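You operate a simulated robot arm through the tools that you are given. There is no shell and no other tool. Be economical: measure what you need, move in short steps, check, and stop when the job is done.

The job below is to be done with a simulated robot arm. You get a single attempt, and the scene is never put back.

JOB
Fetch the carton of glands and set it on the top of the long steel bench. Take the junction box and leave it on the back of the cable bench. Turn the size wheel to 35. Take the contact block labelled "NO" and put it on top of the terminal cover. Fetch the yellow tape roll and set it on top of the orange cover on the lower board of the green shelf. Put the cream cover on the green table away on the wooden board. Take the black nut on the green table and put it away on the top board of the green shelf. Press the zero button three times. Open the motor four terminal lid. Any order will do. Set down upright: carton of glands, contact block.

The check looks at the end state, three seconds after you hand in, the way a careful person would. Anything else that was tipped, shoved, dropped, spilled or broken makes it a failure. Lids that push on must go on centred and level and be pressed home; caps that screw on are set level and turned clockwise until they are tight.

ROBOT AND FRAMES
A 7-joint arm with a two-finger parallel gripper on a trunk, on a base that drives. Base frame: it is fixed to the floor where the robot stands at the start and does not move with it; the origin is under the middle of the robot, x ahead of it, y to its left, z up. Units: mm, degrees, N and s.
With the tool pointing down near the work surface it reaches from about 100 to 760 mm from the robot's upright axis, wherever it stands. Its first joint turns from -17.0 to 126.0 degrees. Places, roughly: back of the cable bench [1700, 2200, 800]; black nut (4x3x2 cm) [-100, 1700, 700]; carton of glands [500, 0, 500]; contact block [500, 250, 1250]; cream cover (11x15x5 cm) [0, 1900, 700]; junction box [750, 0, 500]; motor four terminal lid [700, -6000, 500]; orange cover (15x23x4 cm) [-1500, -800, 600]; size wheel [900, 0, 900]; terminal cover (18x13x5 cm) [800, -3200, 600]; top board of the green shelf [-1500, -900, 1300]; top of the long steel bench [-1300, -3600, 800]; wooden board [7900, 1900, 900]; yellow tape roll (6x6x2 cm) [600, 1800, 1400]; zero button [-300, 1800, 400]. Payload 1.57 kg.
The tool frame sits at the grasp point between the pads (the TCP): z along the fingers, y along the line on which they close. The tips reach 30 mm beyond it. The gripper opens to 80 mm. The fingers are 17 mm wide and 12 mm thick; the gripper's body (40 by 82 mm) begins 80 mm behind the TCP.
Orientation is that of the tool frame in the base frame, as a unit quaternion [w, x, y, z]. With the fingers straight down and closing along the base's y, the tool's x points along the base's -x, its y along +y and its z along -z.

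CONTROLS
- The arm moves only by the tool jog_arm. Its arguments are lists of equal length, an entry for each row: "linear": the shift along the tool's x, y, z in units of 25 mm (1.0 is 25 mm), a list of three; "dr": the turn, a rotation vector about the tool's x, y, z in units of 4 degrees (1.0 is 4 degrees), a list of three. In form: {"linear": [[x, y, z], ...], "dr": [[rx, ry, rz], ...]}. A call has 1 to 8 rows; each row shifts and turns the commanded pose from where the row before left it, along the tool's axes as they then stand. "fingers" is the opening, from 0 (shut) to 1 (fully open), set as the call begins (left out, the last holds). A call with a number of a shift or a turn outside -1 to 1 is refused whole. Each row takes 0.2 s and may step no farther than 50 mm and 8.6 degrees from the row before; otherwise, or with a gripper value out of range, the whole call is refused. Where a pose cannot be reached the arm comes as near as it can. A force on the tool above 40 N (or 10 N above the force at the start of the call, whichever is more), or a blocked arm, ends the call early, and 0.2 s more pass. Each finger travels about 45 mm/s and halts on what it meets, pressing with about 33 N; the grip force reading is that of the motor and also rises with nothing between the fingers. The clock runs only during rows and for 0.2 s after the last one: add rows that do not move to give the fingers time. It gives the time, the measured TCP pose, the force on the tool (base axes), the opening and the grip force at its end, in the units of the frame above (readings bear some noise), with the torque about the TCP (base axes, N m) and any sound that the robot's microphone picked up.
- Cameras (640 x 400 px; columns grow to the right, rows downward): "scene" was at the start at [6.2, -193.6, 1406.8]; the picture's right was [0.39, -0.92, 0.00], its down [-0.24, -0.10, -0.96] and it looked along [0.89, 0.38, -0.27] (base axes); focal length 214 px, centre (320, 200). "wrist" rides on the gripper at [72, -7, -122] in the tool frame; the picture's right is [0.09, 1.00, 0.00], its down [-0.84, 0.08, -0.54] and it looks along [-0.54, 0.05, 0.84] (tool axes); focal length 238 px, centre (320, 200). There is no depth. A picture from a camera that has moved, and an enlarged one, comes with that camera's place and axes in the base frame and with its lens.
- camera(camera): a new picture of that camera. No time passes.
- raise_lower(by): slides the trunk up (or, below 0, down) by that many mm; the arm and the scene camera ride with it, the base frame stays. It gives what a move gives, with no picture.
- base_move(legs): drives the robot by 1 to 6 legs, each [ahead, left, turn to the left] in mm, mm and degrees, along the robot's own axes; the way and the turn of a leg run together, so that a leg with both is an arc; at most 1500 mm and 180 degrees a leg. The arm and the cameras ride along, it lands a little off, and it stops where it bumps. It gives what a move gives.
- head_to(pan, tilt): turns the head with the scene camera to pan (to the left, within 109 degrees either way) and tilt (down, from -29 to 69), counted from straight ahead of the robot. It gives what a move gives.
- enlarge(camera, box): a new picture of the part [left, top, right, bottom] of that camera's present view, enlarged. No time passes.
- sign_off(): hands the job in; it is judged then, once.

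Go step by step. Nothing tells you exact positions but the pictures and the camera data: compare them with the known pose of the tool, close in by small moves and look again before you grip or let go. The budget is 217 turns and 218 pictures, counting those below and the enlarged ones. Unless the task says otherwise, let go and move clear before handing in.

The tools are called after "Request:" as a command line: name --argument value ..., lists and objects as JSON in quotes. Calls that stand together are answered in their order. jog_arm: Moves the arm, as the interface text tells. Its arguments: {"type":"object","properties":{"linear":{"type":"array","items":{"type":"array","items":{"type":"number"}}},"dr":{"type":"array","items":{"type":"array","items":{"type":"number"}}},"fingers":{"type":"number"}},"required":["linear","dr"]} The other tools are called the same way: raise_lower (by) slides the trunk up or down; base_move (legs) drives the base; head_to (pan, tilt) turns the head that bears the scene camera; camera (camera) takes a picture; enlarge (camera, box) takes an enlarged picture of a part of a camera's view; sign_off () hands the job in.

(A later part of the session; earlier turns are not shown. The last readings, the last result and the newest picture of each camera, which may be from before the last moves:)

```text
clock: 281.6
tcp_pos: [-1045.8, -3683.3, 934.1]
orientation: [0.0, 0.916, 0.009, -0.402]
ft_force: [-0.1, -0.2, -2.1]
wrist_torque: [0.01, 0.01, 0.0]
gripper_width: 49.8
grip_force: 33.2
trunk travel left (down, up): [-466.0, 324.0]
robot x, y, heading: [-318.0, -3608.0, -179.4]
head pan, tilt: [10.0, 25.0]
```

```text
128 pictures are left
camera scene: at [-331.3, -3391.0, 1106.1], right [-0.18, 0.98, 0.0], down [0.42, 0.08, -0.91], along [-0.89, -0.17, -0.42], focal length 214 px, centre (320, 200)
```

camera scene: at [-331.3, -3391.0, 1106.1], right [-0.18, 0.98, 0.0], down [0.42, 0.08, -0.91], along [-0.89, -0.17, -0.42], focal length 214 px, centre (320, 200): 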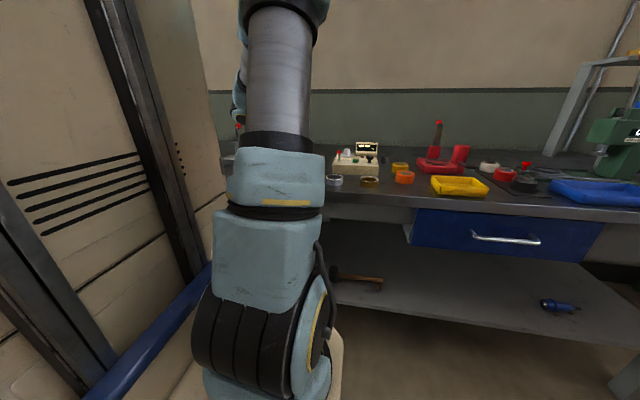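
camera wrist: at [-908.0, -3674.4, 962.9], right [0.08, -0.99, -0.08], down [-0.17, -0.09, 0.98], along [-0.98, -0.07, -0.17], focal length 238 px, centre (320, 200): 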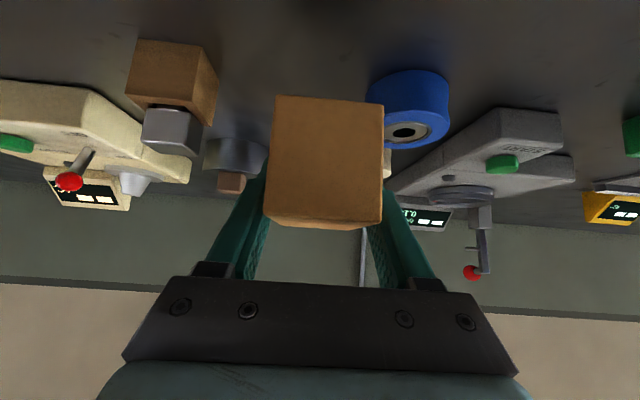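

Request:
jog_arm --linear '[[0, -0.6, 0], [0, 0, 0]]' --dr '[[0, 0, 0], [0, 0, 0]]'

Request:
raise_lower --by -75

Request:
jog_arm --linear '[[0.223, 0, 0.2], [0.223, 0, 0.2], [0.15, 0, 0.134], [0.15, 0, 0.134], [0.15, 0, 0.134], [0.15, 0, 0.134], [0.15, 0, 0.134], [0.15, 0, 0.134]]' --dr '[[0, 0, 0], [0, 0, 0], [0, 0, 0], [0, 0, 0], [0, 0, 0], [0, 0, 0], [0, 0, 0], [0, 0, 0]]'

Request:
camera --camera "wrist"

```text
clock: 282.2
tcp_pos: [-1045.2, -3668.8, 934.5]
orientation: [0.0, 0.916, 0.01, -0.402]
ft_force: [0.4, 0.7, -1.9]
wrist_torque: [-0.02, 0.02, -0.02]
gripper_width: 49.7
grip_force: 32.8
trunk travel left (down, up): [-466.0, 324.0]
robot x, y, heading: [-319.3, -3602.7, -179.5]
head pan, tilt: [10.0, 25.0]
```

```text
clock: 283.2
tcp_pos: [-1050.0, -3668.9, 876.6]
orientation: [0.001, 0.911, 0.009, -0.411]
ft_force: [-3.0, -0.2, 13.5]
wrist_torque: [-0.04, -0.53, -0.06]
gripper_width: 49.9
grip_force: 32.9
trunk travel left (down, up): [-398.0, 392.0]
robot x, y, heading: [-320.8, -3603.5, -179.4]
head pan, tilt: [10.0, 25.0]
stopped: the force on the tool passed its limit at 64 N (the readings are from after the stop); the commanded pose is now the measured one
```

```text
clock: 283.6
tcp_pos: [-1051.1, -3671.6, 876.8]
orientation: [0.002, 0.909, 0.008, -0.417]
ft_force: [-1.5, -1.3, 13.8]
wrist_torque: [-0.2, -0.55, -0.05]
gripper_width: 50.0
grip_force: 32.8
trunk travel left (down, up): [-398.0, 392.0]
robot x, y, heading: [-320.0, -3606.1, -179.5]
head pan, tilt: [10.0, 25.0]
stopped in row 2: the force on the tool passed its limit at 48 N (the readings are from after the stop); the commanded pose is now the measured one
```

```text
127 pictures are left
camera wrist: at [-912.0, -3661.6, 900.5], right [0.08, -0.99, -0.07], down [-0.13, -0.08, 0.99], along [-0.99, -0.07, -0.14], focal length 238 px, centre (320, 200)
```

wrist: 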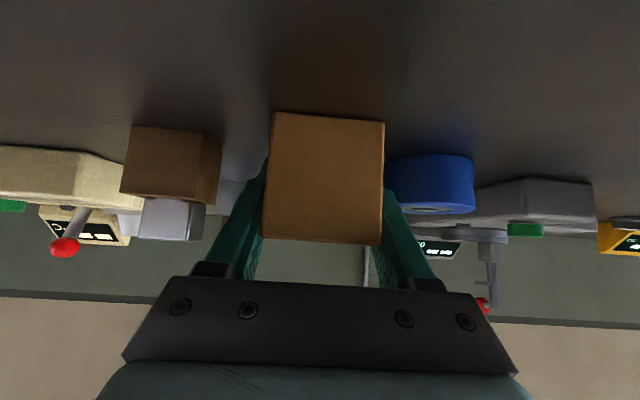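

Carton is on the bench top (z≈840). Release.

Request:
jog_arm --linear '[[0, 0, 0], [0, 0, 0], [0, 0, 0], [0, 0, 0]]' --dr '[[0, 0, 0], [0, 0, 0], [0, 0, 0], [0, 0, 0]]' --fingers 0.8

Request:
camera --camera "wrist"

```text
clock: 284.6
tcp_pos: [-1049.7, -3668.3, 875.9]
orientation: [0.001, 0.909, 0.007, -0.417]
ft_force: [-3.7, 11.2, 24.7]
wrist_torque: [-0.41, 0.47, -0.56]
gripper_width: 54.0
grip_force: 0.1
trunk travel left (down, up): [-398.0, 392.0]
robot x, y, heading: [-319.2, -3600.7, -179.5]
head pan, tilt: [10.0, 25.0]
```

```text
126 pictures are left
camera wrist: at [-911.8, -3660.2, 900.4], right [0.07, -0.99, -0.07], down [-0.14, -0.08, 0.99], along [-0.99, -0.06, -0.14], focal length 238 px, centre (320, 200)
```

wrist: 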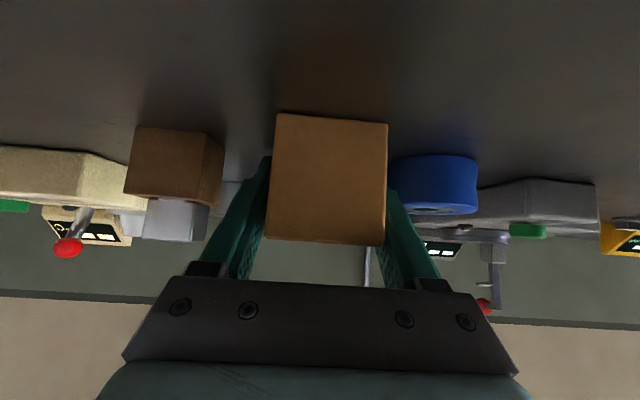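

The right finger touches the blue roll; I narrow the opening a touch, center and withdraw along the fingers.

Request:
jog_arm --linear '[[0, -0.06, -0.04], [0, 0, -0.2], [0, 0, -0.4], [0, 0, -1], [0, 0, -1], [0, 0, -1], [0, 0, 0]]' --dr '[[0, 0, 0], [0, 0, 0], [0, 0, 0], [0, 0, 0], [0, 0, 0], [0, 0, 0], [0, 0, 0]]' --fingers 0.67

Request:
camera --camera "wrist"

```text
clock: 286.2
tcp_pos: [-981.9, -3667.6, 935.3]
orientation: [0.001, 0.91, 0.008, -0.415]
ft_force: [1.1, 0.9, 0.0]
wrist_torque: [-0.01, -0.02, 0.03]
gripper_width: 53.7
grip_force: 0.1
trunk travel left (down, up): [-398.0, 392.0]
robot x, y, heading: [-318.2, -3606.7, -179.4]
head pan, tilt: [10.0, 25.0]
```

```text
125 pictures are left
camera wrist: at [-843.1, -3659.1, 959.1], right [0.08, -0.99, -0.07], down [-0.14, -0.08, 0.99], along [-0.99, -0.07, -0.14], focal length 238 px, centre (320, 200)
```

wrist: 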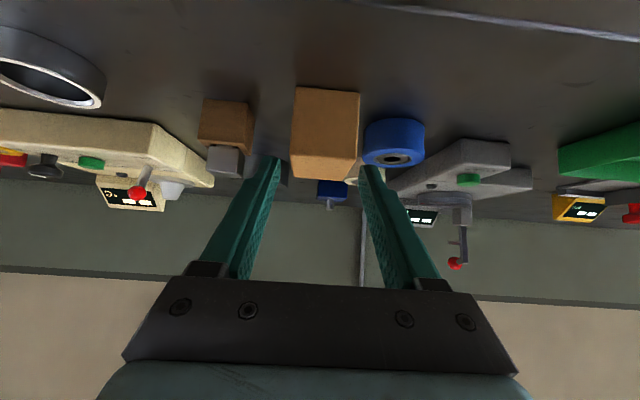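

The carton is set down upright. Now return to the wooden bench for the junction box.

Request:
base_move --legs '[[-200, 0, 0], [0, 1, 0], [0, -1300, 0], [0, -1140, 0], [-940, 0, 0], [0, 0, -90]]'

Request:
raise_lower --by -330

Request:
camera --camera "wrist"

```text
clock: 308.0
tcp_pos: [728.1, -489.6, 934.8]
orientation: [-0.291, 0.65, -0.637, -0.294]
ft_force: [-0.8, 0.4, -0.2]
wrist_torque: [-0.02, -0.01, 0.03]
gripper_width: 53.5
grip_force: 0.0
trunk travel left (down, up): [-398.0, 392.0]
robot x, y, heading: [793.5, -1149.7, 90.9]
head pan, tilt: [10.0, 25.0]
```

```text
clock: 311.2
tcp_pos: [726.7, -489.7, 604.0]
orientation: [-0.292, 0.65, -0.636, -0.295]
ft_force: [0.7, 0.5, 0.4]
wrist_torque: [0.01, 0.01, 0.02]
gripper_width: 53.7
grip_force: 0.1
trunk travel left (down, up): [-68.0, 722.0]
robot x, y, heading: [796.8, -1152.2, 90.8]
head pan, tilt: [10.0, 25.0]
```

```text
124 pictures are left
camera wrist: at [736.8, -628.8, 629.2], right [-0.99, -0.08, -0.07], down [-0.08, 0.14, 0.99], along [-0.07, 0.99, -0.14], focal length 238 px, centre (320, 200)
```

wrist: 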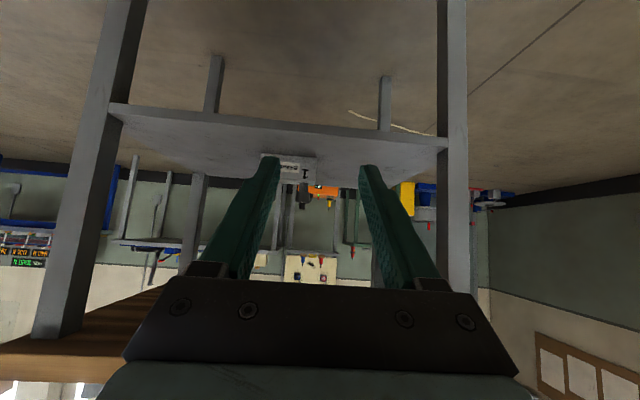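

Request:
base_move --legs '[[230, 0, -0.8]]'

Request:
enlarge --camera "wrist" --box '[200, 60, 420, 260]'

Request:
camera --camera "scene"

```text
clock: 313.0
tcp_pos: [735.3, -259.2, 604.1]
orientation: [-0.294, 0.646, -0.641, -0.293]
ft_force: [-0.6, -0.4, 0.4]
wrist_torque: [-0.02, -0.06, 0.02]
gripper_width: 53.4
grip_force: 0.0
trunk travel left (down, up): [-68.0, 722.0]
robot x, y, heading: [791.1, -920.2, 89.9]
head pan, tilt: [10.0, 25.0]
```

```text
2.00 times, centred on (310, 160) of wrist
camera zoom: at [742.8, -398.0, 629.2], right [-1.0, -0.07, -0.07], down [-0.08, 0.14, 0.99], along [-0.05, 0.99, -0.14], focal length 477 px, centre (340, 280)
```

zoom: 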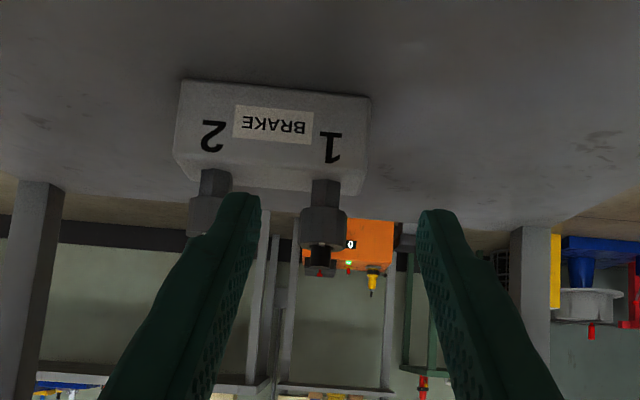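

```text
122 pictures are left
camera scene: at [1006.0, -912.7, 707.8], right [0.98, 0.17, 0.0], down [0.07, -0.42, -0.91], along [-0.16, 0.89, -0.42], focal length 214 px, centre (320, 200)
```

scene: 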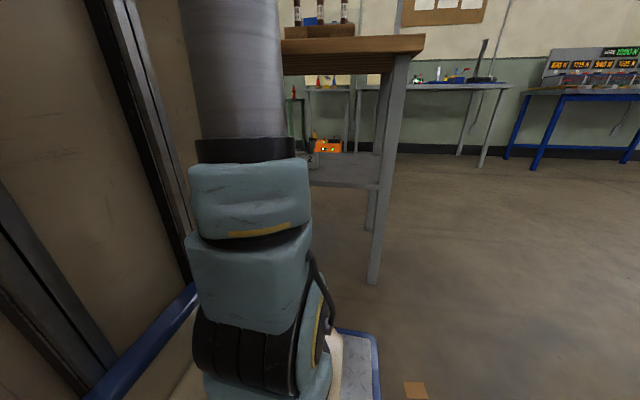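

Gland 1 of the box is at ≈(739,-65), ring z≈540. I'll adjust height, then move in to grip that gland.

Request:
jog_arm --linear '[[0.75, -0.16, 0.66], [0.75, 0, 0.66], [-0.66, 0, 0.75], [-0.66, 0, 0.75], [0, 0, 0]]' --dr '[[0, 0, 0], [0, 0, 0], [0, 0, 0], [0, 0, 0], [0, 0, 0]]' --fingers 0.8

Request:
base_move --legs '[[70, 0, 0]]'

Request:
camera --camera "wrist"

```text
clock: 314.2
tcp_pos: [738.7, -208.5, 554.4]
orientation: [-0.294, 0.646, -0.64, -0.293]
ft_force: [1.0, -0.2, -0.2]
wrist_torque: [-0.02, 0.03, 0.0]
gripper_width: 64.2
grip_force: 0.1
trunk travel left (down, up): [-68.0, 722.0]
robot x, y, heading: [789.7, -923.5, 90.0]
head pan, tilt: [10.0, 25.0]
```

```text
clock: 315.2
tcp_pos: [739.7, -138.8, 554.5]
orientation: [-0.294, 0.646, -0.642, -0.292]
ft_force: [0.1, 0.3, 0.4]
wrist_torque: [0.01, 0.0, 0.0]
gripper_width: 63.8
grip_force: 0.1
trunk travel left (down, up): [-68.0, 722.0]
robot x, y, heading: [796.2, -856.3, 89.8]
head pan, tilt: [10.0, 25.0]
```

```text
121 pictures are left
camera wrist: at [747.1, -277.7, 579.1], right [-1.0, -0.07, -0.07], down [-0.08, 0.14, 0.99], along [-0.05, 0.99, -0.14], focal length 238 px, centre (320, 200)
```

wrist: 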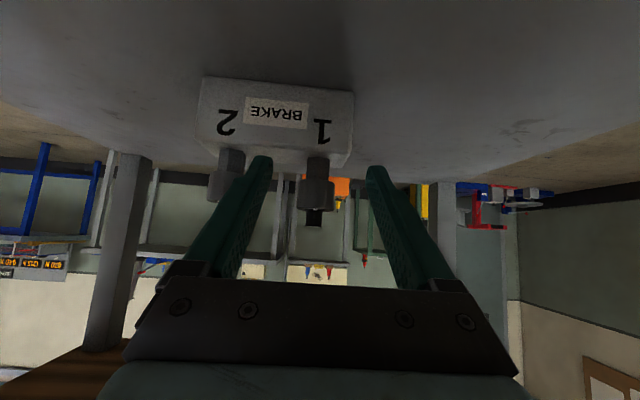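

Request:
base_move --legs '[[55, 0, 0]]'

Request:
camera --camera "wrist"

```text
clock: 316.1
tcp_pos: [739.7, -82.9, 555.4]
orientation: [-0.294, 0.646, -0.641, -0.293]
ft_force: [0.6, -0.7, -0.1]
wrist_torque: [-0.03, 0.0, 0.03]
gripper_width: 64.0
grip_force: 0.0
trunk travel left (down, up): [-68.0, 722.0]
robot x, y, heading: [794.9, -799.5, 90.0]
head pan, tilt: [10.0, 25.0]
```

```text
120 pictures are left
camera wrist: at [747.2, -222.4, 579.1], right [-1.0, -0.07, -0.07], down [-0.08, 0.14, 0.99], along [-0.05, 0.99, -0.14], focal length 238 px, centre (320, 200)
```

wrist: 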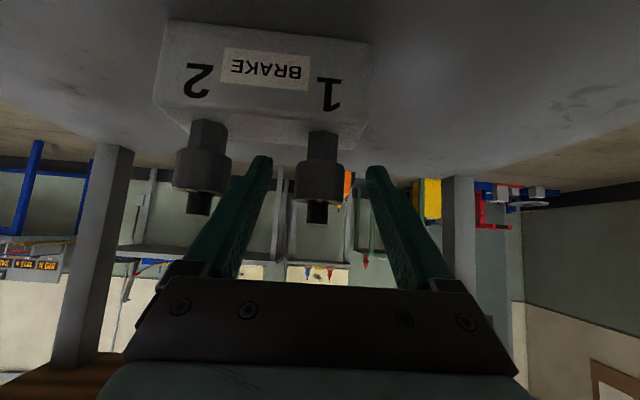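

Request:
jog_arm --linear '[[-0.4, 0, 0.45], [0, 0, 0]]' --dr '[[0, 0, 0], [0, 0, 0]]'

Request:
jog_arm --linear '[[0, 0, 0], [0, 0, 0], [0, 0, 0], [0, 0, 0]]' --dr '[[0, 0, 0], [0, 0, 0], [0, 0, 0], [0, 0, 0]]' --fingers 0

Request:
camera --camera "wrist"

```text
clock: 316.7
tcp_pos: [740.0, -68.2, 554.6]
orientation: [-0.294, 0.646, -0.641, -0.292]
ft_force: [-0.1, 1.2, -0.2]
wrist_torque: [0.0, 0.02, 0.0]
gripper_width: 63.8
grip_force: 0.0
trunk travel left (down, up): [-68.0, 722.0]
robot x, y, heading: [789.8, -798.0, 90.1]
head pan, tilt: [10.0, 25.0]
```

```text
clock: 317.7
tcp_pos: [740.5, -68.0, 554.0]
orientation: [-0.294, 0.645, -0.641, -0.293]
ft_force: [-2.0, 0.6, -0.1]
wrist_torque: [0.01, 0.39, -0.02]
gripper_width: 33.2
grip_force: 33.5
trunk travel left (down, up): [-68.0, 722.0]
robot x, y, heading: [796.1, -796.6, 90.1]
head pan, tilt: [10.0, 25.0]
```

```text
119 pictures are left
camera wrist: at [747.1, -207.3, 579.0], right [-1.0, -0.07, -0.07], down [-0.08, 0.14, 0.99], along [-0.05, 0.99, -0.14], focal length 238 px, centre (320, 200)
```

wrist: 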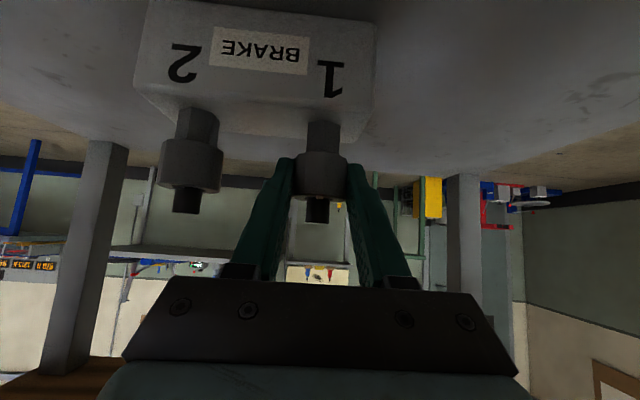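

Gland gripped (33 mm). Lift a little and check.

Request:
raise_lower --by 35

Request:
camera --camera "wrist"

```text
clock: 318.5
tcp_pos: [740.3, -67.7, 589.8]
orientation: [-0.294, 0.646, -0.641, -0.293]
ft_force: [-0.5, 0.7, -4.4]
wrist_torque: [-0.05, 0.38, 0.06]
gripper_width: 33.0
grip_force: 32.9
trunk travel left (down, up): [-103.0, 687.0]
robot x, y, heading: [785.0, -797.4, 89.9]
head pan, tilt: [10.0, 25.0]
```

```text
118 pictures are left
camera wrist: at [747.4, -207.3, 613.8], right [-1.0, -0.07, -0.07], down [-0.08, 0.14, 0.99], along [-0.05, 0.99, -0.14], focal length 238 px, centre (320, 200)
```

wrist: 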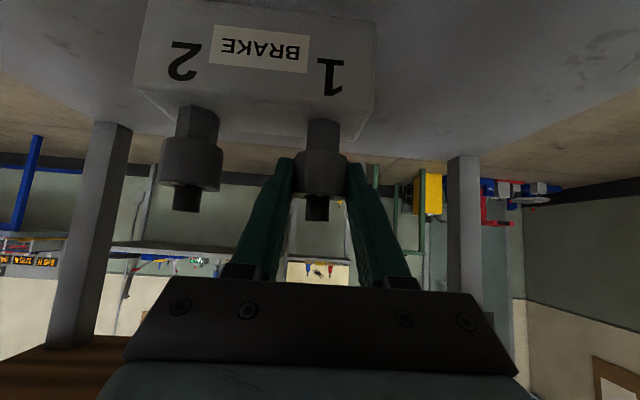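

Held level. Back out, raise, and drive round to the cable bench to the north.

Request:
base_move --legs '[[-400, 0, 0]]'

Request:
raise_lower --by 400

Request:
raise_lower --by 180

Request:
base_move --legs '[[0, -960, 0], [1300, 0, 0], [1050, 0, 0]]'

Request:
head_to --pan 0 --tilt 30

Request:
camera --camera "scene"

Request:
camera --camera "wrist"

```text
clock: 321.0
tcp_pos: [739.2, -463.2, 589.3]
orientation: [-0.295, 0.645, -0.642, -0.293]
ft_force: [0.0, 0.2, -2.8]
wrist_torque: [-0.03, 0.12, 0.02]
gripper_width: 32.8
grip_force: 32.6
trunk travel left (down, up): [-103.0, 687.0]
robot x, y, heading: [791.7, -1191.7, 89.9]
head pan, tilt: [10.0, 25.0]
```

```text
clock: 324.8
tcp_pos: [739.9, -463.5, 989.4]
orientation: [-0.293, 0.646, -0.641, -0.293]
ft_force: [0.2, -0.7, -2.3]
wrist_torque: [0.0, 0.12, 0.04]
gripper_width: 33.0
grip_force: 32.5
trunk travel left (down, up): [-503.0, 287.0]
robot x, y, heading: [795.7, -1196.6, 90.0]
head pan, tilt: [10.0, 25.0]
```

```text
clock: 326.8
tcp_pos: [739.9, -464.2, 1168.6]
orientation: [-0.294, 0.646, -0.641, -0.293]
ft_force: [-0.8, 0.0, -2.7]
wrist_torque: [-0.02, 0.11, 0.05]
gripper_width: 32.9
grip_force: 33.2
trunk travel left (down, up): [-683.0, 107.0]
robot x, y, heading: [789.2, -1195.1, 89.9]
head pan, tilt: [10.0, 25.0]
```

```text
clock: 343.0
tcp_pos: [1709.1, 1887.4, 1169.7]
orientation: [-0.294, 0.646, -0.641, -0.293]
ft_force: [-0.8, 0.3, -2.7]
wrist_torque: [0.0, 0.13, 0.02]
gripper_width: 33.2
grip_force: 32.5
trunk travel left (down, up): [-683.0, 107.0]
robot x, y, heading: [1757.4, 1159.9, 89.8]
head pan, tilt: [10.0, 25.0]
```

```text
clock: 343.7
tcp_pos: [1707.7, 1888.5, 1169.4]
orientation: [-0.294, 0.645, -0.642, -0.292]
ft_force: [-0.9, -0.4, -2.5]
wrist_torque: [-0.02, 0.11, 0.03]
gripper_width: 32.9
grip_force: 32.8
trunk travel left (down, up): [-683.0, 107.0]
robot x, y, heading: [1760.3, 1155.5, 89.8]
head pan, tilt: [0.0, 30.0]
```

```text
117 pictures are left
camera scene: at [1990.0, 1167.9, 1314.8], right [1.0, 0.0, 0.0], down [0.0, -0.5, -0.87], along [0.0, 0.87, -0.5], focal length 214 px, centre (320, 200)
```

scene: 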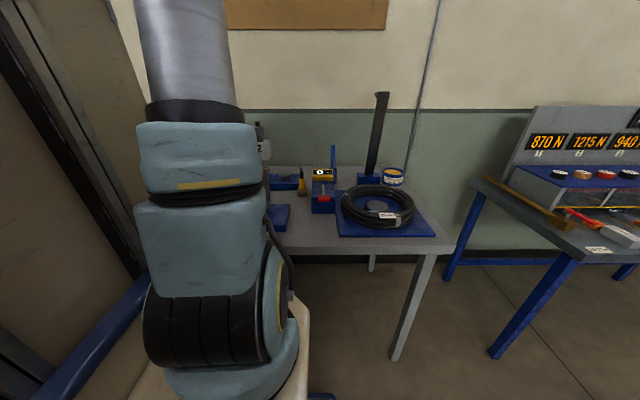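

```text
116 pictures are left
camera wrist: at [1715.5, 1748.2, 1193.8], right [-1.0, -0.07, -0.07], down [-0.08, 0.14, 0.99], along [-0.05, 0.99, -0.14], focal length 238 px, centre (320, 200)
```

wrist: 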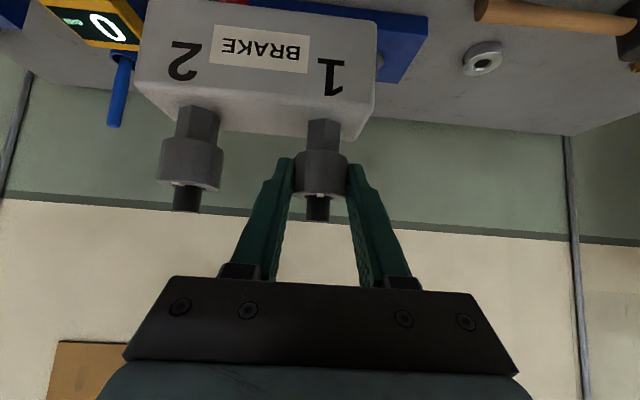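

Request:
base_move --legs '[[0, 270, 0]]'

Request:
camera --camera "wrist"

Request:
camera --camera "scene"

```text
clock: 345.6
tcp_pos: [1438.7, 1887.3, 1168.8]
orientation: [-0.294, 0.645, -0.641, -0.292]
ft_force: [0.3, 0.6, -3.6]
wrist_torque: [-0.01, 0.09, 0.0]
gripper_width: 33.0
grip_force: 32.6
trunk travel left (down, up): [-683.0, 107.0]
robot x, y, heading: [1492.0, 1159.1, 89.9]
head pan, tilt: [0.0, 30.0]
```

```text
115 pictures are left
camera wrist: at [1446.4, 1748.8, 1193.8], right [-1.0, -0.07, -0.07], down [-0.08, 0.14, 0.99], along [-0.05, 0.99, -0.14], focal length 238 px, centre (320, 200)
```

wrist: 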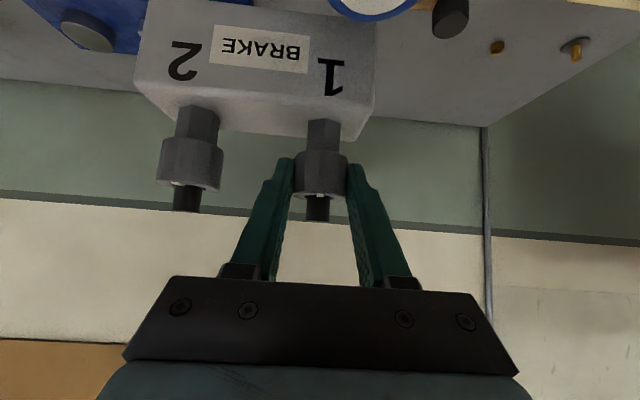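

```text
114 pictures are left
camera scene: at [1721.1, 1168.6, 1314.8], right [1.0, 0.0, 0.0], down [0.0, -0.5, -0.87], along [0.0, 0.87, -0.5], focal length 214 px, centre (320, 200)
```

scene: 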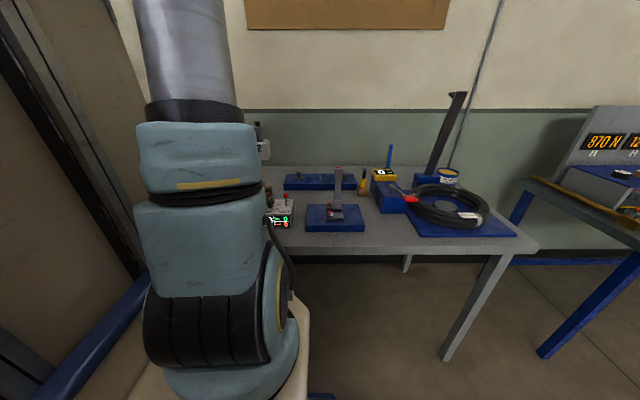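

Request:
enlarge --camera "scene" --box '[250, 150, 530, 260]'

Request:
base_move --legs '[[0, -500, 0]]'

Request:
camera --camera "wrist"

```text
2.29 times, centred on (390, 205) of scene
camera zoom: at [1721.1, 1168.6, 1314.8], right [1.0, 0.0, 0.0], down [0.0, -0.5, -0.87], along [0.0, 0.87, -0.5], focal length 490 px, centre (160, 189)
```

zoom: 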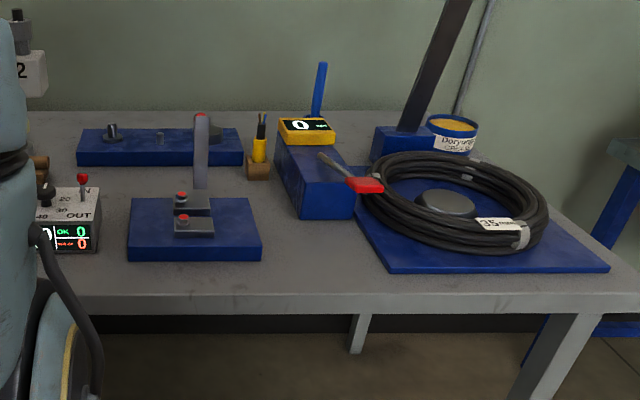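

```text
clock: 348.5
tcp_pos: [1940.1, 1884.9, 1170.1]
orientation: [-0.295, 0.643, -0.643, -0.292]
ft_force: [0.3, 1.0, -3.1]
wrist_torque: [-0.02, 0.14, 0.0]
gripper_width: 33.2
grip_force: 34.0
trunk travel left (down, up): [-683.0, 107.0]
robot x, y, heading: [1990.4, 1157.5, 89.7]
head pan, tilt: [0.0, 30.0]
```

```text
112 pictures are left
camera wrist: at [1946.0, 1746.8, 1193.8], right [-1.0, -0.06, -0.07], down [-0.08, 0.14, 0.99], along [-0.05, 0.99, -0.14], focal length 238 px, centre (320, 200)
```

wrist: 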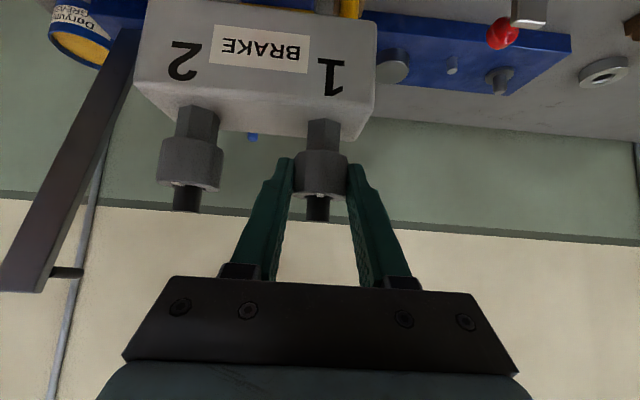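

The bench back is y≈2050–2410. I'll look at the left part of the bench, moving closer.

Request:
base_move --legs '[[0, 710, 0.3], [105, 0, 0]]'

Request:
camera --camera "wrist"

Request:
camera --camera "scene"

```text
clock: 353.2
tcp_pos: [1219.6, 1993.0, 1168.8]
orientation: [-0.293, 0.647, -0.64, -0.294]
ft_force: [1.7, -0.3, -0.4]
wrist_torque: [0.05, -0.36, -0.13]
gripper_width: 33.0
grip_force: 33.7
trunk travel left (down, up): [-683.0, 107.0]
robot x, y, heading: [1277.1, 1262.5, 90.2]
head pan, tilt: [0.0, 30.0]
```

```text
111 pictures are left
camera wrist: at [1227.1, 1853.3, 1193.8], right [-0.99, -0.07, -0.07], down [-0.08, 0.14, 0.99], along [-0.06, 0.99, -0.14], focal length 238 px, centre (320, 200)
```

wrist: 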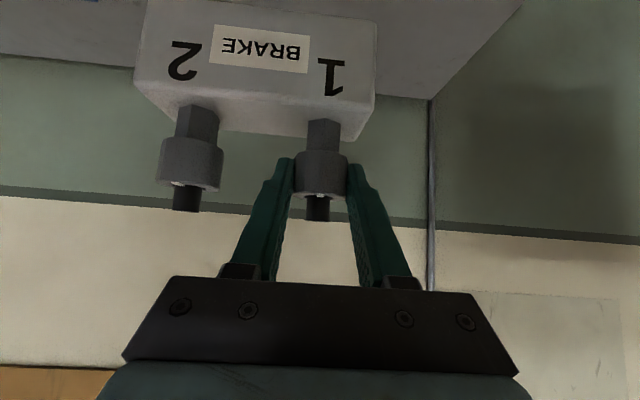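

```text
110 pictures are left
camera scene: at [1504.7, 1274.5, 1314.8], right [1.0, 0.0, 0.0], down [0.0, -0.5, -0.87], along [0.0, 0.87, -0.5], focal length 214 px, centre (320, 200)
```

scene: 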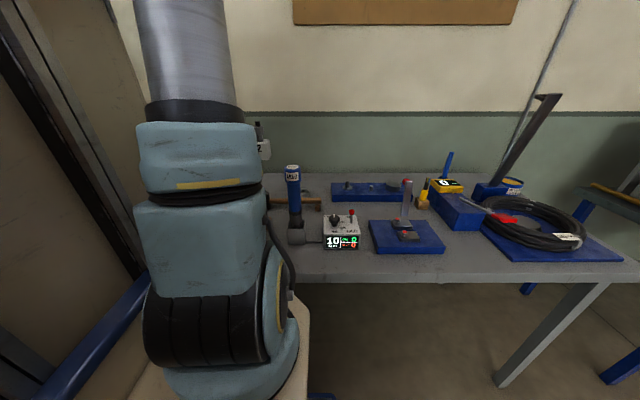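

Request:
jog_arm --linear '[[0, 0, 0], [0, 0, 0]]' --dr '[[0, 0, 0], [0, 0, 0]]'

Request:
enlarge --camera "scene" --box '[240, 140, 480, 260]'

```text
clock: 353.8
tcp_pos: [1218.3, 1992.6, 1168.8]
orientation: [-0.294, 0.647, -0.64, -0.293]
ft_force: [-0.3, 0.1, -3.4]
wrist_torque: [0.0, 0.14, 0.01]
gripper_width: 32.8
grip_force: 33.2
trunk travel left (down, up): [-683.0, 107.0]
robot x, y, heading: [1274.4, 1265.0, 90.1]
head pan, tilt: [0.0, 30.0]
```

```text
2.67 times, centred on (360, 200) of scene
camera zoom: at [1504.7, 1274.5, 1314.8], right [1.0, 0.0, 0.0], down [0.0, -0.5, -0.87], along [0.0, 0.87, -0.5], focal length 572 px, centre (213, 200)
```

zoom: 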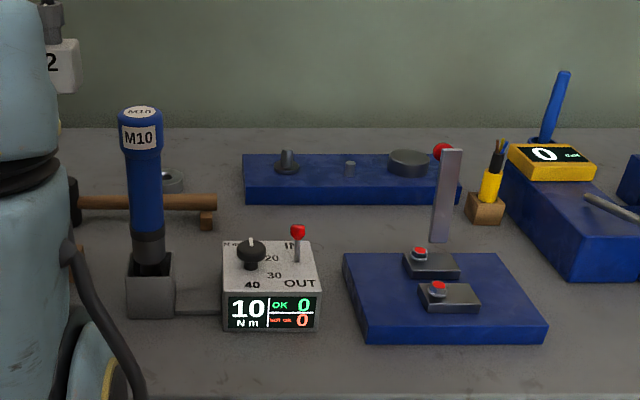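

Clear spot behind the hammer at about x 1185–1320, y≥2110. Lower and extend.

Request:
jog_arm --linear '[[0.755, 0, 0.656], [0.755, 0, 0.656], [0.755, 0, 0.656], [0.755, 0, 0.656], [0.755, 0, 0.656], [0, 0, 0]]' --dr '[[0, 0, 0], [0, 0, 0], [0, 0, 0], [0, 0, 0], [0, 0, 0], [0, 0, 0]]'

Request:
jog_arm --linear '[[-0.656, 0, 0.755], [-0.656, 0, 0.755], [-0.656, 0, 0.755], [-0.656, 0, 0.755], [-0.656, 0, 0.755], [0, 0, 0]]' --dr '[[0, 0, 0], [0, 0, 0], [0, 0, 0], [0, 0, 0], [0, 0, 0], [0, 0, 0]]'

Request:
camera --camera "wrist"

```text
clock: 355.2
tcp_pos: [1219.1, 1992.2, 1043.3]
orientation: [-0.293, 0.647, -0.64, -0.293]
ft_force: [-1.0, -0.5, -2.9]
wrist_torque: [-0.06, 0.13, 0.0]
gripper_width: 33.1
grip_force: 33.1
trunk travel left (down, up): [-683.0, 107.0]
robot x, y, heading: [1277.5, 1267.7, 90.0]
head pan, tilt: [0.0, 30.0]
```

```text
clock: 356.6
tcp_pos: [1218.5, 2117.1, 1043.6]
orientation: [-0.293, 0.647, -0.64, -0.293]
ft_force: [0.3, 0.7, -2.7]
wrist_torque: [-0.06, 0.15, -0.01]
gripper_width: 33.1
grip_force: 32.8
trunk travel left (down, up): [-683.0, 107.0]
robot x, y, heading: [1272.7, 1262.7, 89.9]
head pan, tilt: [0.0, 30.0]
```

```text
108 pictures are left
camera wrist: at [1226.0, 1977.9, 1068.6], right [-0.99, -0.07, -0.07], down [-0.08, 0.14, 0.99], along [-0.06, 0.99, -0.14], focal length 238 px, centre (320, 200)
```

wrist: 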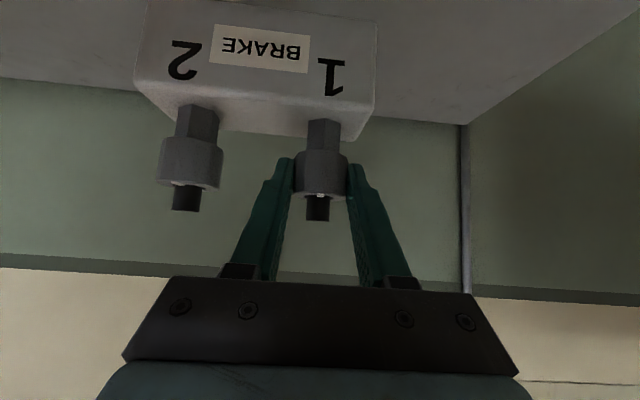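

Request:
jog_arm --linear '[[-0.656, 0, 0.755], [-0.656, 0, 0.755], [0.755, 0, 0.656], [0.755, 0, 0.656], [0.604, 0, 0.525], [0, 0, 0]]' --dr '[[0, 0, 0], [0, 0, 0], [0, 0, 0], [0, 0, 0], [0, 0, 0], [0, 0, 0]]'

Request:
jog_arm --linear '[[0.226, 0, 0.197], [0.226, 0, 0.197], [0.15, 0, 0.131], [0.15, 0, 0.131], [0.15, 0, 0.131], [0.15, 0, 0.131], [0.15, 0, 0.131], [0.15, 0, 0.131]]' --dr '[[0, 0, 0], [0, 0, 0], [0, 0, 0], [0, 0, 0], [0, 0, 0], [0, 0, 0], [0, 0, 0], [0, 0, 0]]'

Request:
camera --camera "wrist"

```text
clock: 358.0
tcp_pos: [1218.5, 2166.8, 974.7]
orientation: [-0.293, 0.647, -0.64, -0.293]
ft_force: [-0.9, 0.2, -3.9]
wrist_torque: [-0.05, 0.14, -0.03]
gripper_width: 32.8
grip_force: 33.0
trunk travel left (down, up): [-683.0, 107.0]
robot x, y, heading: [1274.9, 1263.8, 90.2]
head pan, tilt: [0.0, 30.0]
```

```text
clock: 359.8
tcp_pos: [1219.7, 2169.3, 936.3]
orientation: [-0.296, 0.645, -0.638, -0.298]
ft_force: [-0.9, 3.5, 11.3]
wrist_torque: [-0.01, 0.41, -0.04]
gripper_width: 33.2
grip_force: 33.0
trunk travel left (down, up): [-683.0, 107.0]
robot x, y, heading: [1274.2, 1263.2, 90.2]
head pan, tilt: [0.0, 30.0]
stopped in row 8: the force on the tool passed its limit at 44 N (the readings are from after the stop); the commanded pose is now the measured one
```

```text
107 pictures are left
camera wrist: at [1226.0, 2029.9, 959.2], right [-0.99, -0.07, -0.07], down [-0.08, 0.13, 0.99], along [-0.06, 0.99, -0.13], focal length 238 px, centre (320, 200)
```

wrist: 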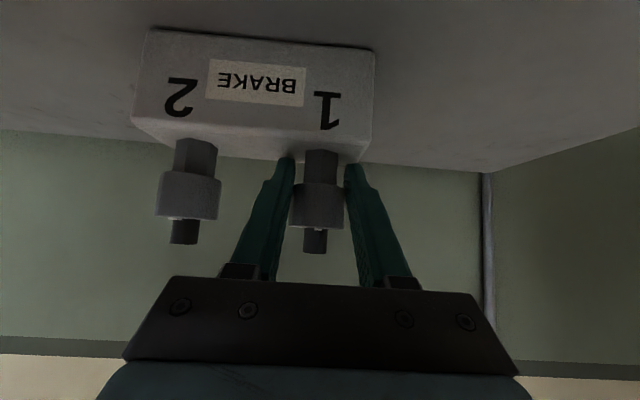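

On the bench. Release and withdraw.

Request:
jog_arm --linear '[[0, 0, 0], [0, 0, 0], [0, 0, 0], [0.6, 0, -0.7], [0.656, 0, -0.755], [0.656, 0, -0.755], [0.656, 0, -0.755], [0, 0, 0]]' --dr '[[0, 0, 0], [0, 0, 0], [0, 0, 0], [0, 0, 0], [0, 0, 0], [0, 0, 0], [0, 0, 0], [0, 0, 0]]' --fingers 0.8

Request:
camera --camera "wrist"

```text
clock: 361.4
tcp_pos: [1221.0, 2084.6, 937.5]
orientation: [-0.298, 0.642, -0.64, -0.299]
ft_force: [0.1, 4.7, -2.0]
wrist_torque: [0.23, -0.02, 0.0]
gripper_width: 63.9
grip_force: 0.1
trunk travel left (down, up): [-683.0, 107.0]
robot x, y, heading: [1276.3, 1266.0, 89.9]
head pan, tilt: [0.0, 30.0]
stopped in row 7: the force on the tool passed its limit at 61 N (the readings are from after the stop); the commanded pose is now the measured one
```

```text
106 pictures are left
camera wrist: at [1227.3, 1945.7, 959.3], right [-1.0, -0.06, -0.07], down [-0.08, 0.12, 0.99], along [-0.05, 0.99, -0.13], focal length 238 px, centre (320, 200)
```

wrist: 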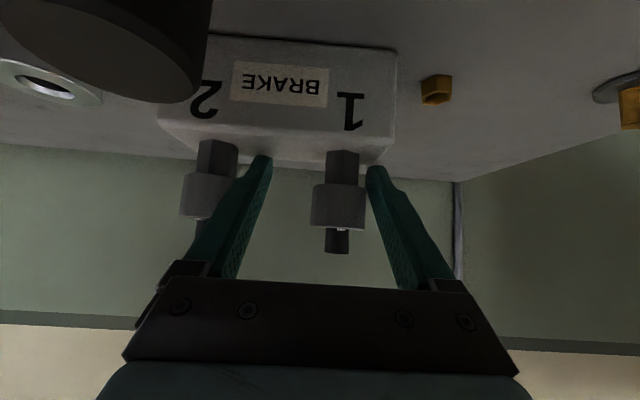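

Something behind the hand was touched; rise straight up before moving back.

Request:
jog_arm --linear '[[-0.12, 0, 0.14], [-0.755, 0, -0.656], [-0.755, 0, -0.656], [-0.755, 0, -0.656], [-0.755, 0, -0.656], [0, 0, 0]]' --dr '[[0, 0, 0], [0, 0, 0], [0, 0, 0], [0, 0, 0], [0, 0, 0], [0, 0, 0]]'

Request:
camera --camera "wrist"

Request:
camera --camera "scene"

```text
clock: 362.8
tcp_pos: [1220.2, 2087.2, 1037.8]
orientation: [-0.298, 0.642, -0.64, -0.297]
ft_force: [-0.2, -0.1, 0.4]
wrist_torque: [-0.02, -0.03, -0.01]
gripper_width: 64.0
grip_force: 0.0
trunk travel left (down, up): [-683.0, 107.0]
robot x, y, heading: [1277.4, 1262.3, 90.1]
head pan, tilt: [0.0, 30.0]
```

```text
105 pictures are left
camera wrist: at [1226.9, 1948.1, 1060.7], right [-1.0, -0.06, -0.07], down [-0.08, 0.12, 0.99], along [-0.05, 0.99, -0.13], focal length 238 px, centre (320, 200)
```

wrist: 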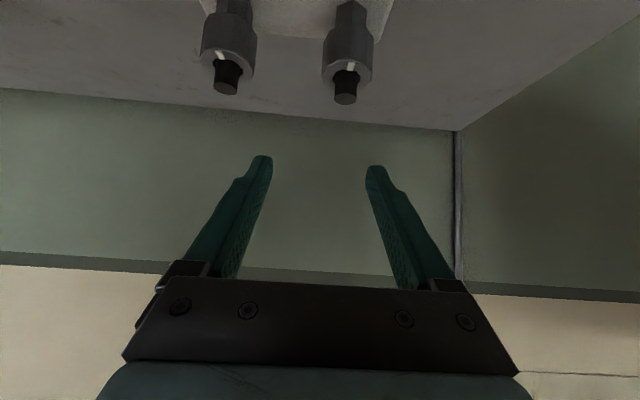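

```text
104 pictures are left
camera scene: at [1504.6, 1274.6, 1314.8], right [1.0, 0.0, 0.0], down [0.0, -0.5, -0.87], along [0.0, 0.87, -0.5], focal length 214 px, centre (320, 200)
```

scene: 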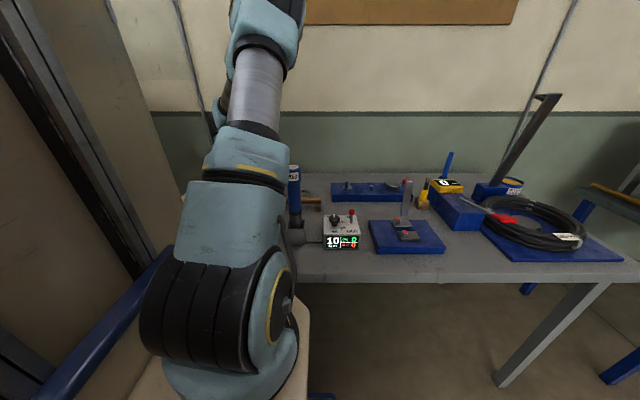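

Request:
jog_arm --linear '[[-0.755, 0, -0.656], [-0.755, 0, -0.656], [-0.755, 0, -0.656], [-0.755, 0, -0.656], [0.656, 0, -0.755], [0.656, 0, -0.755], [0.656, 0, -0.755], [0.656, 0, -0.755]]' --dr '[[0, 0, 0], [0, 0, 0], [0, 0, 0], [0, 0, 0], [0, 1, 0], [0, 1, 0], [0, 1, 0], [0, 1, 0]]'

Request:
camera --camera "wrist"

```text
clock: 364.6
tcp_pos: [1219.3, 1987.8, 1146.4]
orientation: [-0.206, 0.678, -0.675, -0.205]
ft_force: [-0.6, -1.0, -0.5]
wrist_torque: [-0.03, 0.01, -0.04]
gripper_width: 63.9
grip_force: 0.0
trunk travel left (down, up): [-683.0, 107.0]
robot x, y, heading: [1272.0, 1261.0, 90.4]
head pan, tilt: [0.0, 30.0]
```

```text
103 pictures are left
camera wrist: at [1226.5, 1858.8, 1206.7], right [-1.0, -0.08, -0.05], down [-0.08, 0.39, 0.92], along [-0.05, 0.92, -0.4], focal length 238 px, centre (320, 200)
```

wrist: 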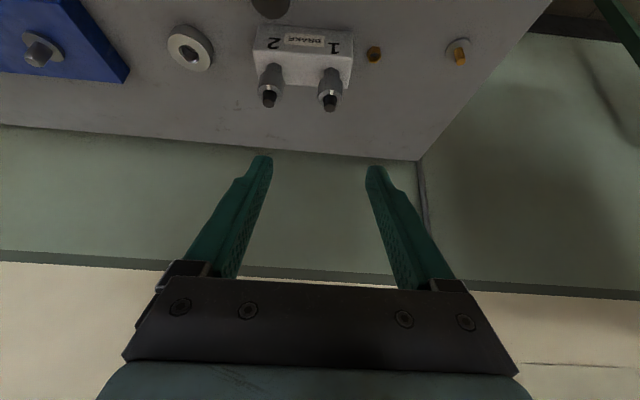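

Request:
jog_arm --linear '[[0.5, 0, -0.5], [0.5, 0, -0.5], [0.5, 0, -0.5], [0.5, 0, -0.5], [0.5, 0, 0], [0, 0, 0]]' --dr '[[0, 1, 0], [0, 1, 0], [0, 1, 0], [0, 1, 0], [0, 1, 0], [0, 1, 0]]'

Request:
camera --camera "wrist"

```text
clock: 365.9
tcp_pos: [1221.1, 1907.3, 1163.7]
orientation: [-0.062, 0.706, -0.703, -0.06]
ft_force: [-0.9, 0.3, 0.2]
wrist_torque: [-0.02, 0.01, 0.01]
gripper_width: 63.9
grip_force: 0.1
trunk travel left (down, up): [-683.0, 107.0]
robot x, y, heading: [1276.5, 1259.0, 90.3]
head pan, tilt: [0.0, 30.0]
```

```text
102 pictures are left
camera wrist: at [1226.4, 1815.0, 1270.6], right [-1.0, -0.09, -0.02], down [-0.08, 0.73, 0.68], along [-0.05, 0.67, -0.74], focal length 238 px, centre (320, 200)
```

wrist: 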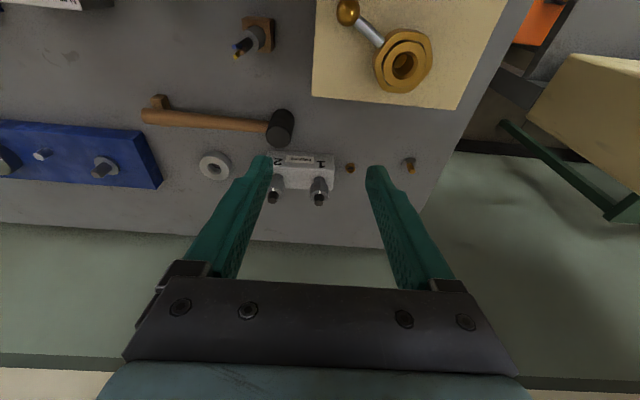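

Request:
enlarge --camera "scene" --box '[240, 140, 480, 260]'

```text
2.67 times, centred on (360, 200) of scene
camera zoom: at [1504.6, 1274.2, 1314.8], right [1.0, 0.0, 0.0], down [0.0, -0.5, -0.87], along [0.0, 0.87, -0.5], focal length 572 px, centre (213, 200)
```

zoom: 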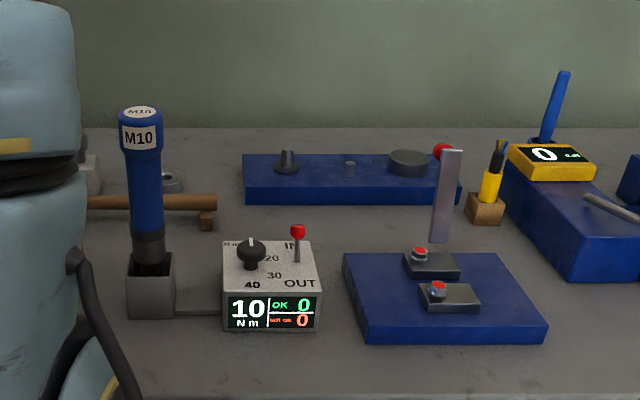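

Everything is undisturbed. Next, go west to look for the yellow tape roll and green table.

Request:
base_move --legs '[[-150, 0, 0], [0, 650, 0]]'

Request:
head_to --pan 0 --tilt 15

Request:
camera --camera "scene"

Request:
camera --camera "wrist"

```text
clock: 370.5
tcp_pos: [573.0, 1754.3, 1163.8]
orientation: [-0.061, 0.706, -0.702, -0.061]
ft_force: [0.2, 0.6, 0.6]
wrist_torque: [-0.01, 0.03, 0.0]
gripper_width: 64.0
grip_force: 0.0
trunk travel left (down, up): [-683.0, 107.0]
robot x, y, heading: [626.2, 1108.4, 90.6]
head pan, tilt: [0.0, 30.0]
```

```text
clock: 371.3
tcp_pos: [572.2, 1754.9, 1163.1]
orientation: [-0.062, 0.707, -0.702, -0.061]
ft_force: [-0.1, -0.7, -0.6]
wrist_torque: [-0.03, 0.01, 0.01]
gripper_width: 63.8
grip_force: 0.0
trunk travel left (down, up): [-683.0, 107.0]
robot x, y, heading: [627.7, 1111.7, 90.5]
head pan, tilt: [0.0, 15.0]
```

```text
100 pictures are left
camera scene: at [859.4, 1126.1, 1338.9], right [1.0, 0.01, 0.0], down [0.0, -0.26, -0.97], along [-0.01, 0.97, -0.26], focal length 214 px, centre (320, 200)
```

scene: 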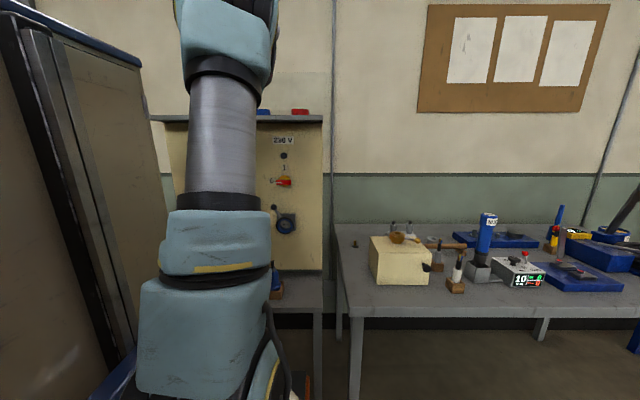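

```text
99 pictures are left
camera wrist: at [579.4, 1663.0, 1270.3], right [-0.99, -0.1, -0.02], down [-0.08, 0.73, 0.68], along [-0.05, 0.68, -0.74], focal length 238 px, centre (320, 200)
```

wrist: 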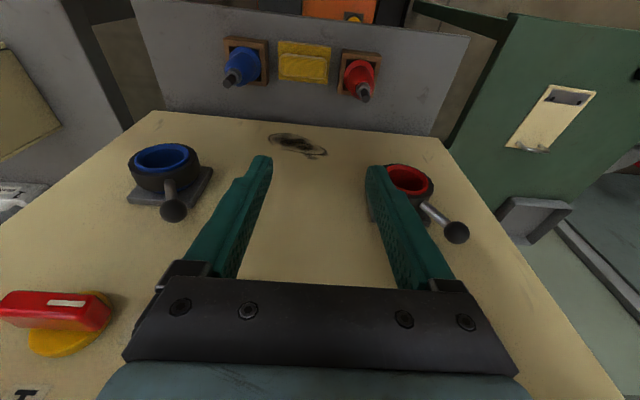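

The panel with tape rolls on its top ledge is right ahead. Back up, raise the arm and look from above.

Request:
base_move --legs '[[-200, 0, -0.5]]'

Request:
raise_lower --by 105

Request:
jog_arm --linear '[[0.5, 0, -1], [0.5, 0, -1], [0.5, 0, -1], [0.5, 0, -1], [0.3, 0, -1], [0, 0, -1], [0, 0, -1], [0, 0, -1]]' --dr '[[0, 1, 0], [0, 1, 0], [0, 0.5, 0], [0, 0, 0], [0, 0, 0], [0, 0, 0], [0, 0, 0], [0, 0, 0]]'

Request:
jog_arm --linear '[[0, 0, -1], [0, 0, -1], [0, 0, -1], [0, 0, -1], [0, 0, 0]]' --dr '[[0, 0, 0], [0, 0, 0], [0, 0, 0], [0, 0, 0], [0, 0, 0]]'

Request:
camera --camera "wrist"

Request:
camera --camera "scene"

```text
clock: 372.9
tcp_pos: [578.6, 1553.3, 1161.9]
orientation: [-0.062, 0.705, -0.704, -0.06]
ft_force: [-0.2, -0.4, -0.2]
wrist_torque: [0.0, -0.01, 0.03]
gripper_width: 64.1
grip_force: 0.1
trunk travel left (down, up): [-683.0, 107.0]
robot x, y, heading: [629.2, 906.8, 90.0]
head pan, tilt: [0.0, 15.0]
```

```text
clock: 374.2
tcp_pos: [577.0, 1554.0, 1267.3]
orientation: [-0.062, 0.705, -0.704, -0.061]
ft_force: [-0.2, 0.0, 0.2]
wrist_torque: [-0.01, 0.03, 0.03]
gripper_width: 63.8
grip_force: 0.0
trunk travel left (down, up): [-788.0, 2.0]
robot x, y, heading: [632.6, 912.2, 90.1]
head pan, tilt: [0.0, 15.0]
```

```text
clock: 376.1
tcp_pos: [577.5, 1490.7, 1465.4]
orientation: [0.0, -0.707, 0.707, -0.001]
ft_force: [0.8, 0.1, -0.3]
wrist_torque: [-0.01, 0.0, -0.01]
gripper_width: 64.1
grip_force: 0.0
trunk travel left (down, up): [-788.0, 2.0]
robot x, y, heading: [628.7, 912.1, 89.9]
head pan, tilt: [0.0, 15.0]
```

```text
clock: 377.2
tcp_pos: [579.4, 1484.0, 1552.1]
orientation: [0.0, 0.707, -0.707, -0.001]
ft_force: [0.6, 0.4, 0.3]
wrist_torque: [0.02, 0.03, 0.01]
gripper_width: 64.1
grip_force: 0.1
out of reach, approached as far as the arm can: row 4
trunk travel left (down, up): [-788.0, 2.0]
robot x, y, heading: [628.4, 910.7, 89.7]
head pan, tilt: [0.0, 15.0]
```

```text
98 pictures are left
camera wrist: at [586.0, 1412.6, 1673.2], right [-1.0, -0.09, 0.0], down [-0.08, 0.84, 0.54], along [-0.05, 0.54, -0.84], focal length 238 px, centre (320, 200)
```

wrist: 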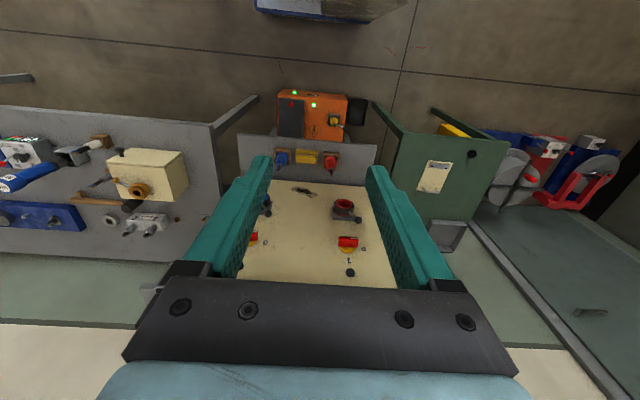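

```text
97 pictures are left
camera scene: at [860.3, 923.0, 1444.0], right [1.0, 0.0, 0.0], down [0.0, -0.26, -0.97], along [0.0, 0.97, -0.26], focal length 214 px, centre (320, 200)
```

scene: 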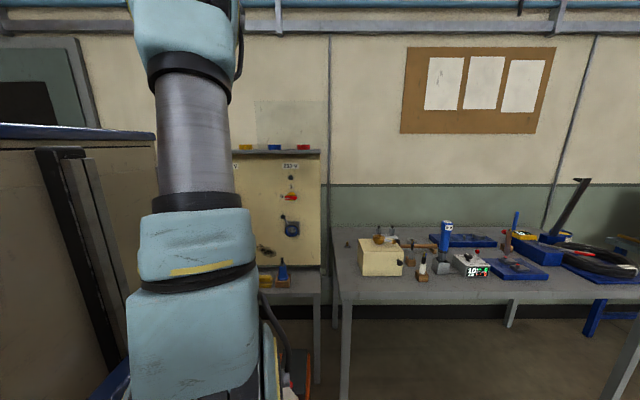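

Yellow roll is at about (538,1880,1415). Drive toward it with the arm high.

Request:
base_move --legs '[[0, 40, 0], [300, 0, 0]]'

Request:
camera --camera "wrist"

```text
clock: 379.8
tcp_pos: [536.8, 1787.4, 1552.4]
orientation: [0.0, 0.708, -0.706, -0.001]
ft_force: [-0.6, 0.2, -1.1]
wrist_torque: [0.03, -0.01, -0.01]
gripper_width: 63.8
grip_force: 0.0
trunk travel left (down, up): [-788.0, 2.0]
robot x, y, heading: [590.4, 1211.9, 90.2]
head pan, tilt: [0.0, 15.0]
```

```text
96 pictures are left
camera wrist: at [544.1, 1715.1, 1673.0], right [-1.0, -0.1, 0.0], down [-0.08, 0.84, 0.54], along [-0.05, 0.54, -0.84], focal length 238 px, centre (320, 200)
```

wrist: 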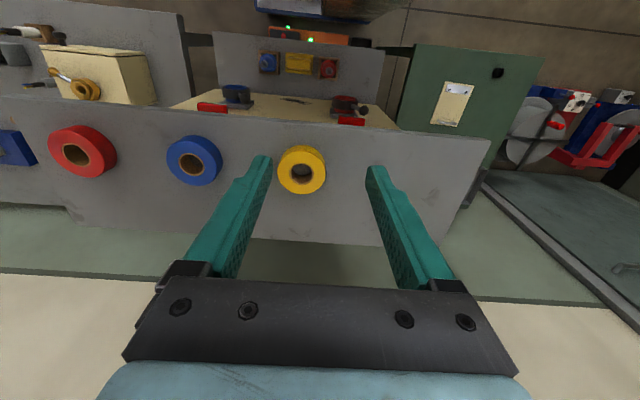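

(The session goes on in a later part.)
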